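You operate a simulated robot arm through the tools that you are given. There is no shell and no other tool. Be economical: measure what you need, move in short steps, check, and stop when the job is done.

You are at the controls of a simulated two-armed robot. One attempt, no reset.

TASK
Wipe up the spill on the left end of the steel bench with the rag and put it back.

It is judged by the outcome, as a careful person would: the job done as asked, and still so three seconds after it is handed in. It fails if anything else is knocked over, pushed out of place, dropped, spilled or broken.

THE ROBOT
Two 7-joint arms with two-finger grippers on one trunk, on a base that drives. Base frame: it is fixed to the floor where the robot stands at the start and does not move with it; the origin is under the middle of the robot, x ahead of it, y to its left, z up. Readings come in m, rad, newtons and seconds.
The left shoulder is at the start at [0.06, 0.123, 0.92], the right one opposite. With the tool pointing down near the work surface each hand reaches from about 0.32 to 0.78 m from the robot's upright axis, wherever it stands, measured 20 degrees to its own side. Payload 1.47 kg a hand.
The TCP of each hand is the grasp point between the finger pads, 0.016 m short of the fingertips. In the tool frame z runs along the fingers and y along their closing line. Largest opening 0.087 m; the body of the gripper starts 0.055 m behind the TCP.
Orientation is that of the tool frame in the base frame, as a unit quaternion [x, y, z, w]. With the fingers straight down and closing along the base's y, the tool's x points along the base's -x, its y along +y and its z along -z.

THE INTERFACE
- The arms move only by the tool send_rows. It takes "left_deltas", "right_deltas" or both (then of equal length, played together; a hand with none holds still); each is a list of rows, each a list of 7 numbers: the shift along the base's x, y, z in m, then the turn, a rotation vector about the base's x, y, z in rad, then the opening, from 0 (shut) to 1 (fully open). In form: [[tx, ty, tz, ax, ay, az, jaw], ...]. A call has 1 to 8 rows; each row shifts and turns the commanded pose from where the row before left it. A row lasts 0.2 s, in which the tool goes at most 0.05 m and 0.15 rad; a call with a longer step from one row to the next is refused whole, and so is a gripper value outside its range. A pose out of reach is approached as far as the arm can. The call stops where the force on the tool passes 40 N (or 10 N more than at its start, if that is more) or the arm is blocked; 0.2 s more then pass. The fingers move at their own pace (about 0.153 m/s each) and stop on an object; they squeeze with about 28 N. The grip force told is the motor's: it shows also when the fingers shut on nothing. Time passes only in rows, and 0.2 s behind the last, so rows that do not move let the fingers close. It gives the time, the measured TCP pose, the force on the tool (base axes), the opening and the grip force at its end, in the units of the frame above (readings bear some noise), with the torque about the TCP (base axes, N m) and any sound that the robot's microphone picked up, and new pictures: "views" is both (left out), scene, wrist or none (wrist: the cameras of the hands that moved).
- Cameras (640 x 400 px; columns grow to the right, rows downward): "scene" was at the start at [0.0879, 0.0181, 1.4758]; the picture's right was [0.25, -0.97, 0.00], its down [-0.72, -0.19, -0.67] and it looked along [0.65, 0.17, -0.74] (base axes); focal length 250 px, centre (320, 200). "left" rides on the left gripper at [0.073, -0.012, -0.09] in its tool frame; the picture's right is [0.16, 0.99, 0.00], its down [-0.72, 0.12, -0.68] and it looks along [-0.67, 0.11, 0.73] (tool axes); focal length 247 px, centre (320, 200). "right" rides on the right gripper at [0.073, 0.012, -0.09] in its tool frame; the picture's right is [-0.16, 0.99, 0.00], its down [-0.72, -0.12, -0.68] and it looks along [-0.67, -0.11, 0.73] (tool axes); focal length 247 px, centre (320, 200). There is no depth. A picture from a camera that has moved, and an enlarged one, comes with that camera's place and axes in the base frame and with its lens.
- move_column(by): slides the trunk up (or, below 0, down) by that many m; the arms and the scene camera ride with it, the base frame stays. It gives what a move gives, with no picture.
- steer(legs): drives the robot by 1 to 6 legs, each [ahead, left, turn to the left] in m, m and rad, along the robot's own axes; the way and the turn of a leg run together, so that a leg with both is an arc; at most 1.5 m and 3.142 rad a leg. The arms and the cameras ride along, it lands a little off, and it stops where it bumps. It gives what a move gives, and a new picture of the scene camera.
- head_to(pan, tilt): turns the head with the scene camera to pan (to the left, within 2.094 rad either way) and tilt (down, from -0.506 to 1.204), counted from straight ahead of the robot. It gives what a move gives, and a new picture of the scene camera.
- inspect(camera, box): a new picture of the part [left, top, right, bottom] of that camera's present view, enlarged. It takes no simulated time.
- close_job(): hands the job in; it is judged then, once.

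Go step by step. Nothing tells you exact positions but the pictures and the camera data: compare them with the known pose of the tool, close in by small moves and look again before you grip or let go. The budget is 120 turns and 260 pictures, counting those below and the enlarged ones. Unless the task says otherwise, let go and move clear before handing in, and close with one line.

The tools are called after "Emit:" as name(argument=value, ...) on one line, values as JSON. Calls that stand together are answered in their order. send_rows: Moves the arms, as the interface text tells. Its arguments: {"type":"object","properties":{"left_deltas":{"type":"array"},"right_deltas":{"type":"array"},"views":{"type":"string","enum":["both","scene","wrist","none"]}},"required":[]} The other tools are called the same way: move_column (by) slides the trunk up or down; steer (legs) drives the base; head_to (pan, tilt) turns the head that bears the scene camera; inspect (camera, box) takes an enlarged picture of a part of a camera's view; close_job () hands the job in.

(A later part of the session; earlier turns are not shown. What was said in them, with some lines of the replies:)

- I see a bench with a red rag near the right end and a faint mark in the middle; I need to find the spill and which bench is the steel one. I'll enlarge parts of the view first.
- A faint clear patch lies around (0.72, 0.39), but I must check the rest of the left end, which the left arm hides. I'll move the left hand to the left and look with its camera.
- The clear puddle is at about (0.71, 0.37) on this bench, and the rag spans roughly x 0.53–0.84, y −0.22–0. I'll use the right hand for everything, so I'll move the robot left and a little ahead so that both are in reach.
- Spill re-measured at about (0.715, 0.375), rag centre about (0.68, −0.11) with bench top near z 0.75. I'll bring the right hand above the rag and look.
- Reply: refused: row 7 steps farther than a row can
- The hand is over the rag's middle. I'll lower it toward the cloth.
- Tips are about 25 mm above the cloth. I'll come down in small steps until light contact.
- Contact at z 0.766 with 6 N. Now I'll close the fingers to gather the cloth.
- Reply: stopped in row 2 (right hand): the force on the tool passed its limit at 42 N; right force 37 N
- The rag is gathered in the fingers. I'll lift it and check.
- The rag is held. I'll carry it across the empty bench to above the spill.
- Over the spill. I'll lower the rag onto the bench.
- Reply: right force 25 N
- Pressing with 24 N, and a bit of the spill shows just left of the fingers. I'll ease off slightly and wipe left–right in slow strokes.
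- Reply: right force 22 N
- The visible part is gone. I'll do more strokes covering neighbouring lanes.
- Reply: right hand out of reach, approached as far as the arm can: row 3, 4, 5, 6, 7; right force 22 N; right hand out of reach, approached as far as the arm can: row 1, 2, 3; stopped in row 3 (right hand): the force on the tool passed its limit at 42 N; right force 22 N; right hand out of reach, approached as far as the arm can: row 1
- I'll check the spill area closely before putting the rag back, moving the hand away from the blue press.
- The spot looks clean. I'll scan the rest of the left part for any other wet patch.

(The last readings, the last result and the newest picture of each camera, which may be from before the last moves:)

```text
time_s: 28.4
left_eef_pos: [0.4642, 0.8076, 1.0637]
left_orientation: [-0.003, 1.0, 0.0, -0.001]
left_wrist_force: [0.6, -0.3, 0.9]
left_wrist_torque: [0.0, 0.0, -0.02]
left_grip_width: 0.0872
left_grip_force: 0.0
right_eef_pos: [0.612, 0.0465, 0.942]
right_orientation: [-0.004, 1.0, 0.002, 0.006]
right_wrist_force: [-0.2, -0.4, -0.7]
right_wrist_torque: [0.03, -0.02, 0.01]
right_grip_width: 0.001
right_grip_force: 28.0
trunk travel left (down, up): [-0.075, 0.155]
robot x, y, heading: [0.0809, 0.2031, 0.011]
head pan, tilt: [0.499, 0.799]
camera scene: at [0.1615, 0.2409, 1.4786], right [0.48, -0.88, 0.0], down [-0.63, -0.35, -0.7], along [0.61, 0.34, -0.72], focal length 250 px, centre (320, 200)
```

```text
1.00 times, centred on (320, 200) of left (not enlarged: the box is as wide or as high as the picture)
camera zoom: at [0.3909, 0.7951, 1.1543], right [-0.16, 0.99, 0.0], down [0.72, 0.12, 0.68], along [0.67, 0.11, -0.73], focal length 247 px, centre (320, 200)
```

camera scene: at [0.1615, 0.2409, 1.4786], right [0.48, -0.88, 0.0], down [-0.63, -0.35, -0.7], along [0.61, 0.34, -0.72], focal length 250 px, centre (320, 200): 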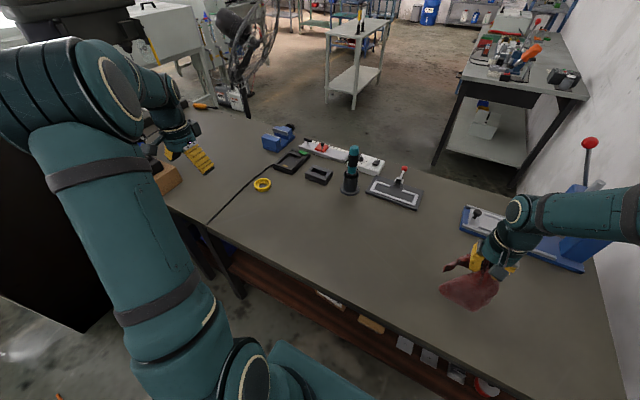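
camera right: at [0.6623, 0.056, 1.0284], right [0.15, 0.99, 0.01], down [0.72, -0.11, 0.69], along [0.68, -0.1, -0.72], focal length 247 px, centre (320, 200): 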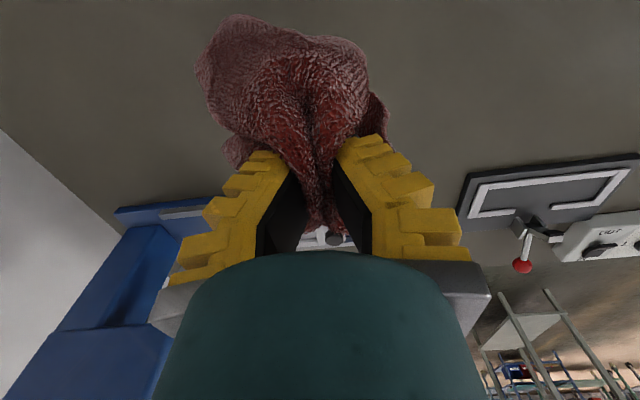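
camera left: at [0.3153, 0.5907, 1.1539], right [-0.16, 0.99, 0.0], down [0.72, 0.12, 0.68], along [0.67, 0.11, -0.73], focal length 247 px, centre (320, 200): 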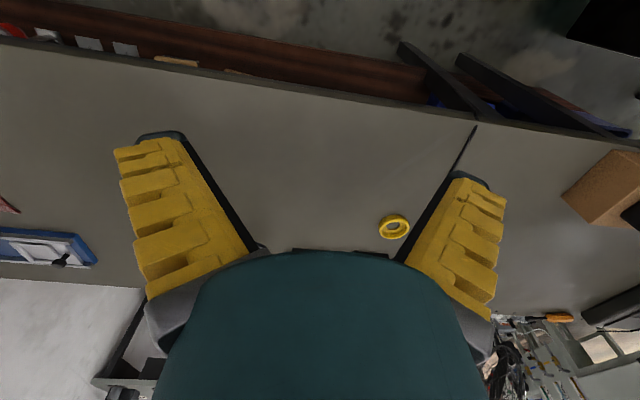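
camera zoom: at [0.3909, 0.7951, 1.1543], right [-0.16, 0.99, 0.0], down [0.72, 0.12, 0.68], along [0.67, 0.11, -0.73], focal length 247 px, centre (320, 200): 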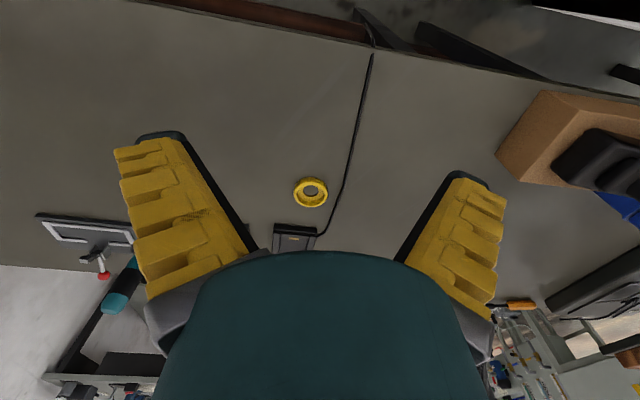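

Emit:
head_to(pan=0.85, tilt=0.55)

Emit:
send_rows(left_deltas=[[0, 0, 0.03, 0, 0, -0.14, 1], [0, 0, 0.03, 0, 0, -0.14, 1], [0, 0, 0.02, 0, 0, -0.14, 1], [0, 0, 0.0, 0, 0, -0.14, 1], [0, 0, 0.0, 0, 0, -0.14, 1]], views="wrist")

```text
time_s: 29.2
left_eef_pos: [0.4636, 0.8078, 1.0628]
left_orientation: [-0.002, 1.0, 0.0, 0.0]
left_wrist_force: [0.1, 0.1, -0.5]
left_wrist_torque: [0.0, -0.01, 0.05]
left_grip_width: 0.0869
left_grip_force: 0.1
right_eef_pos: [0.6124, 0.045, 0.9419]
right_orientation: [-0.003, 1.0, 0.001, 0.007]
right_wrist_force: [-0.3, -0.1, -0.7]
right_wrist_torque: [0.03, 0.01, 0.03]
right_grip_width: 0.0015
right_grip_force: 27.7
trunk travel left (down, up): [-0.075, 0.155]
robot x, y, heading: [0.0774, 0.2032, 0.009]
head pan, tilt: [0.85, 0.55]
camera scene: at [0.1498, 0.2697, 1.5], right [0.75, -0.66, 0.0], down [-0.34, -0.39, -0.85], along [0.56, 0.64, -0.52], focal length 250 px, centre (320, 200)
```

scene: 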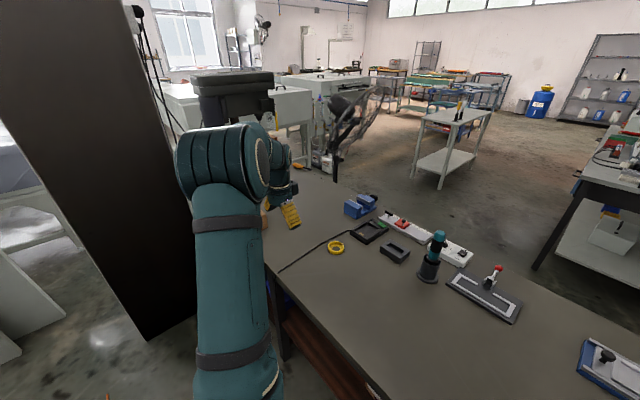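

```text
time_s: 30.4
left_eef_pos: [0.4623, 0.8077, 1.1433]
left_orientation: [0.341, 0.94, 0.0, 0.0]
left_wrist_force: [-0.3, 0.6, 0.1]
left_wrist_torque: [-0.01, 0.0, -0.01]
left_grip_width: 0.0871
left_grip_force: 0.1
right_eef_pos: [0.6129, 0.0454, 0.94]
right_orientation: [-0.003, 1.0, 0.001, 0.006]
right_wrist_force: [0.2, 0.1, -0.3]
right_wrist_torque: [0.01, -0.05, -0.03]
right_grip_width: 0.0016
right_grip_force: 28.7
trunk travel left (down, up): [-0.075, 0.155]
robot x, y, heading: [0.0806, 0.2036, 0.008]
head pan, tilt: [0.85, 0.55]
camera left: at [0.4003, 0.8455, 1.2336], right [0.51, 0.86, 0.0], down [0.63, -0.38, 0.68], along [0.58, -0.35, -0.73], focal length 247 px, centre (320, 200)
```

left: 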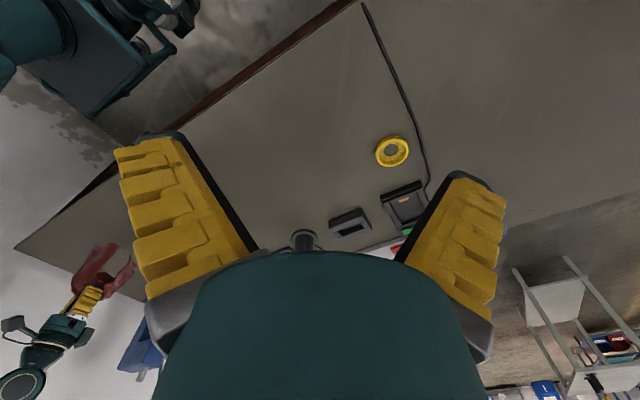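

That yaw turned away from the left end; I'll turn it the other way.

Emit:
send_rows(left_deltas=[[0, 0, 0, 0, 0, 0.145, 1], [0, 0, 0, 0, 0, 0.145, 1], [0, 0, 0, 0, 0, 0.145, 1], [0, 0, 0, 0, 0, 0.145, 1], [0, 0, 0, 0, 0, 0.145, 1], [0, 0, 0, 0, 0, 0.145, 1], [0, 0, 0, 0, 0, 0.145, 1], [0, 0, 0, 0, 0, 0.145, 1]], views="wrist")

```text
time_s: 32.2
left_eef_pos: [0.4633, 0.808, 1.144]
left_orientation: [-0.233, 0.973, -0.001, 0.0]
left_wrist_force: [-0.3, -0.7, 0.8]
left_wrist_torque: [-0.02, -0.01, 0.03]
left_grip_width: 0.0871
left_grip_force: 0.0
right_eef_pos: [0.6116, 0.0451, 0.9409]
right_orientation: [-0.004, 1.0, 0.002, 0.006]
right_wrist_force: [0.0, -0.1, -0.5]
right_wrist_torque: [0.0, 0.01, 0.01]
right_grip_width: 0.0015
right_grip_force: 27.7
trunk travel left (down, up): [-0.075, 0.155]
robot x, y, heading: [0.08, 0.2001, 0.008]
head pan, tilt: [0.85, 0.55]
camera left: at [0.4039, 0.7642, 1.2341], right [-0.59, 0.81, 0.0], down [0.59, 0.43, 0.68], along [0.55, 0.4, -0.73], focal length 247 px, centre (320, 200)
```

left: 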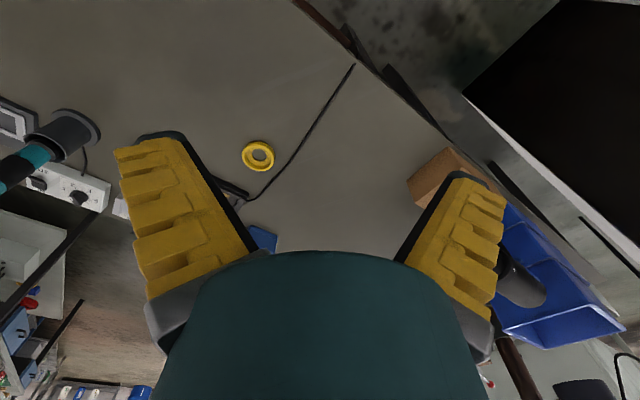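

No other wet patch. I'll carry the rag back to its place at about (0.675, −0.105).

Emit:
send_rows(right_deltas=[[0.016, -0.038, 0, 0, 0, 0, 0], [0.016, -0.038, 0, 0, 0, 0, 0], [0.016, -0.038, 0, 0, 0, 0, 0], [0.016, -0.036, 0, 0, 0, 0, 0], [0, 0, -0.04, 0, 0, 0, 0], [0, 0, -0.04, 0, 0, 0, 0], [0, 0, -0.04, 0, 0, 0, 0], [0, 0, -0.02, 0, 0, 0, 0]], views="none")

Emit:
head_to(pan=-0.15, tilt=0.85)

Emit:
inspect(camera="scene", box=[280, 130, 480, 290])

Emit:
inspect(camera="right", box=[0, 0, 640, 400])

```text
time_s: 34.0
left_eef_pos: [0.4642, 0.8075, 1.1437]
left_orientation: [-0.23, 0.973, 0.0, 0.0]
left_wrist_force: [0.1, 0.1, 0.7]
left_wrist_torque: [0.02, -0.03, -0.02]
left_grip_width: 0.087
left_grip_force: 0.1
right_eef_pos: [0.677, -0.1031, 0.8027]
right_orientation: [-0.003, 1.0, 0.002, 0.006]
right_wrist_force: [-0.2, 0.9, -0.4]
right_wrist_torque: [0.02, 0.0, 0.02]
right_grip_width: 0.0012
right_grip_force: 28.8
trunk travel left (down, up): [-0.075, 0.155]
robot x, y, heading: [0.0789, 0.2032, 0.006]
head pan, tilt: [0.85, 0.55]
```

```text
time_s: 35.3
left_eef_pos: [0.4632, 0.8073, 1.1431]
left_orientation: [-0.231, 0.973, 0.0, 0.0]
left_wrist_force: [-1.1, -0.3, 0.2]
left_wrist_torque: [0.04, -0.02, 0.0]
left_grip_width: 0.0868
left_grip_force: 0.1
right_eef_pos: [0.6767, -0.1023, 0.8028]
right_orientation: [-0.003, 1.0, 0.002, 0.006]
right_wrist_force: [-0.3, -0.7, -0.3]
right_wrist_torque: [0.02, 0.01, 0.01]
right_grip_width: 0.0013
right_grip_force: 28.1
trunk travel left (down, up): [-0.075, 0.155]
robot x, y, heading: [0.0804, 0.2046, 0.01]
head pan, tilt: [-0.15, 0.85]
camera scene: at [0.1683, 0.1907, 1.4746], right [-0.14, -0.99, 0.0], down [-0.74, 0.11, -0.66], along [0.65, -0.09, -0.75], focal length 250 px, centre (320, 200)
```

scene: 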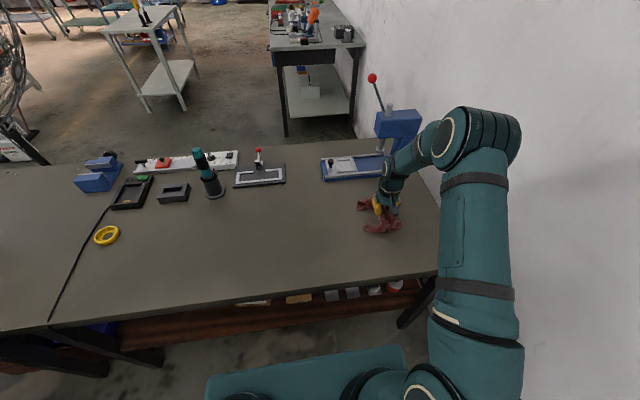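

```text
2.50 times, centred on (380, 210) of scene
camera zoom: at [0.1683, 0.1907, 1.4746], right [-0.14, -0.99, 0.0], down [-0.74, 0.11, -0.66], along [0.65, -0.09, -0.75], focal length 624 px, centre (170, 175)
```

zoom: 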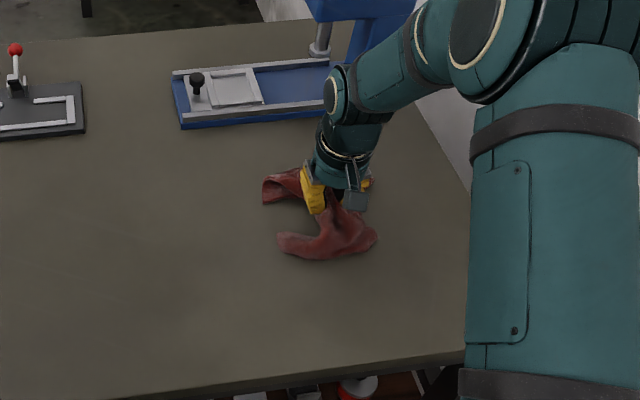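

```text
1.00 times, centred on (320, 200) of right (not enlarged: the box is as wide or as high as the picture)
camera zoom: at [0.6043, -0.0928, 0.8913], right [0.15, 0.99, 0.01], down [0.72, -0.11, 0.69], along [0.68, -0.1, -0.73], focal length 247 px, centre (320, 200)
```

zoom: 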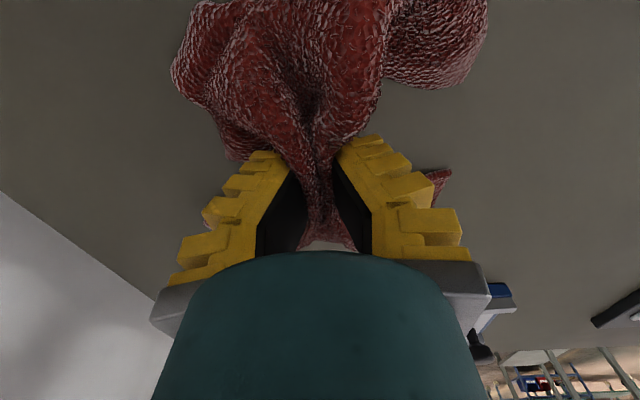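

It is over its old place. I'll lower the last bit, open, and rise.

Emit:
send_rows(right_deltas=[[0, -0.01, -0.012, 0, 0, 0, 0], [0, 0, -0.008, 0, 0, 0, 0], [0, 0, 0, 0, 0, 0, 0.5], [0, 0, 0, 0, 0, 0, 1], [0, 0, 0, 0, 0, 0, 1], [0, 0, 0.02, 0, 0, 0, 1], [0, 0, 0.04, 0, 0, 0, 1], [0, 0, 0.04, 0, 0, 0, 1]])

```text
time_s: 37.1
left_eef_pos: [0.462, 0.8091, 1.1445]
left_orientation: [-0.231, 0.973, 0.0, 0.0]
left_wrist_force: [-0.9, 0.0, 0.0]
left_wrist_torque: [0.02, -0.04, -0.03]
left_grip_width: 0.0871
left_grip_force: 0.0
right_eef_pos: [0.6782, -0.109, 0.8833]
right_orientation: [-0.003, 1.0, 0.002, 0.007]
right_wrist_force: [0.7, 0.0, 0.3]
right_wrist_torque: [0.05, -0.01, -0.01]
right_grip_width: 0.087
right_grip_force: 0.0
trunk travel left (down, up): [-0.075, 0.155]
robot x, y, heading: [0.0814, 0.1999, 0.011]
head pan, tilt: [-0.15, 0.85]
camera scene: at [0.1677, 0.191, 1.4747], right [-0.14, -0.99, 0.0], down [-0.74, 0.11, -0.66], along [0.65, -0.09, -0.75], focal length 250 px, centre (320, 200)
camera right: at [0.6056, -0.0997, 0.9713], right [0.15, 0.99, 0.01], down [0.72, -0.11, 0.69], along [0.68, -0.1, -0.73], focal length 247 px, centre (320, 200)
```

scene: 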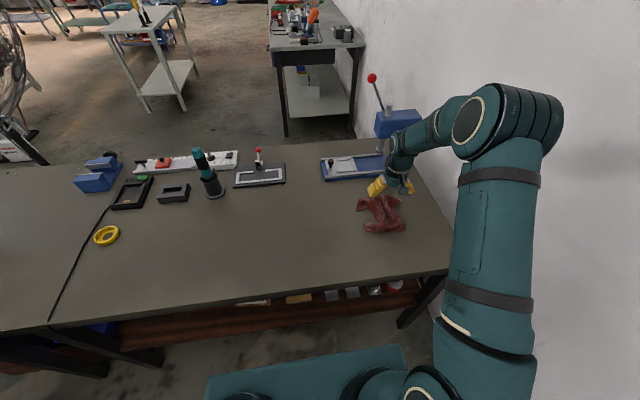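
right: 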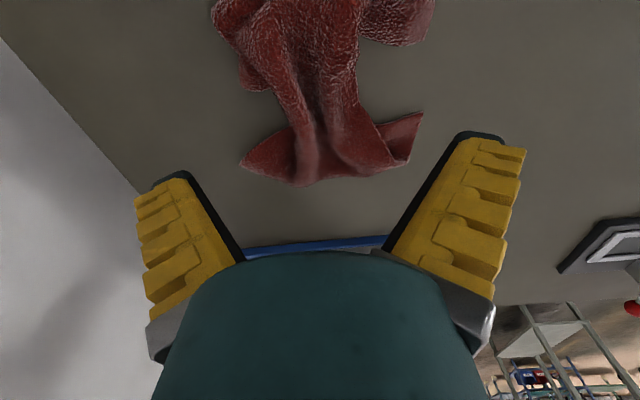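

The rag lies centred on its old place, clear of everything. I'll retract the hand and take a last look.

Emit:
send_rows(right_deltas=[[0, 0, 0.04, 0, 0, 0, 1], [-0.03, 0.035, 0.01, 0, 0, 0, 1], [-0.03, 0.035, 0, 0, 0, 0, 1], [-0.03, 0.035, 0, 0, 0, 0, 1], [-0.03, 0.035, 0, 0, 0, 0, 1], [-0.03, 0.035, 0, 0, 0, 0, 1], [-0.03, 0.035, 0, 0, 0, 0, 1]])

Emit:
inspect(camera="right", box=[440, 120, 640, 300])

```text
time_s: 38.7
left_eef_pos: [0.462, 0.8076, 1.1446]
left_orientation: [-0.231, 0.973, 0.0, 0.0]
left_wrist_force: [-1.0, -1.0, -0.2]
left_wrist_torque: [-0.01, -0.02, 0.0]
left_grip_width: 0.0871
left_grip_force: 0.0
right_eef_pos: [0.4956, 0.1002, 0.9337]
right_orientation: [-0.004, 1.0, 0.002, 0.006]
right_wrist_force: [-0.3, 0.2, 0.7]
right_wrist_torque: [-0.01, -0.01, 0.04]
right_grip_width: 0.087
right_grip_force: 0.0
trunk travel left (down, up): [-0.075, 0.155]
robot x, y, heading: [0.0845, 0.2026, 0.008]
head pan, tilt: [-0.15, 0.85]
camera scene: at [0.1677, 0.1915, 1.4747], right [-0.14, -0.99, 0.0], down [-0.74, 0.11, -0.66], along [0.65, -0.1, -0.75], focal length 250 px, centre (320, 200)
camera right: at [0.4227, 0.1102, 1.0208], right [0.15, 0.99, 0.01], down [0.72, -0.11, 0.69], along [0.68, -0.1, -0.72], focal length 247 px, centre (320, 200)
```

scene: 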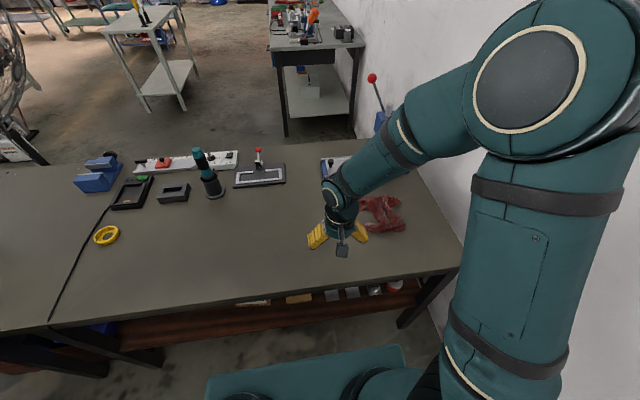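
right: 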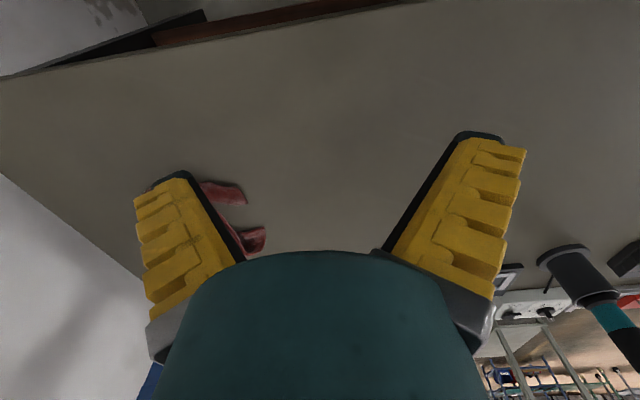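

```text
2.22 times, centred on (540, 210) of right
camera zoom: at [0.4227, 0.1102, 1.0208], right [0.15, 0.99, 0.01], down [0.72, -0.11, 0.69], along [0.68, -0.1, -0.72], focal length 549 px, centre (-169, 178)
```

zoom: 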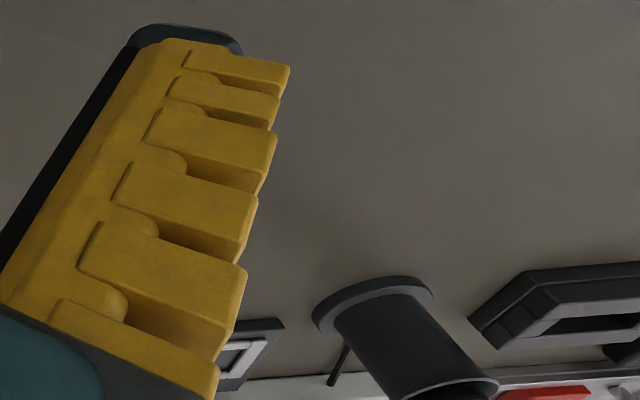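

The spot where the spill was looks clean, the rag is back in its place, and nothing else has moved. Handing in.

Emit:
close_job()

```text
The job is handed in.
```

The spill is wiped up: in the last close-up pictures its spot was clean, and I saw no other wet patch on the left end. The rag is back where it was, though it lies crumpled rather than flat. Both hands are clear, and nothing else on the bench was moved.
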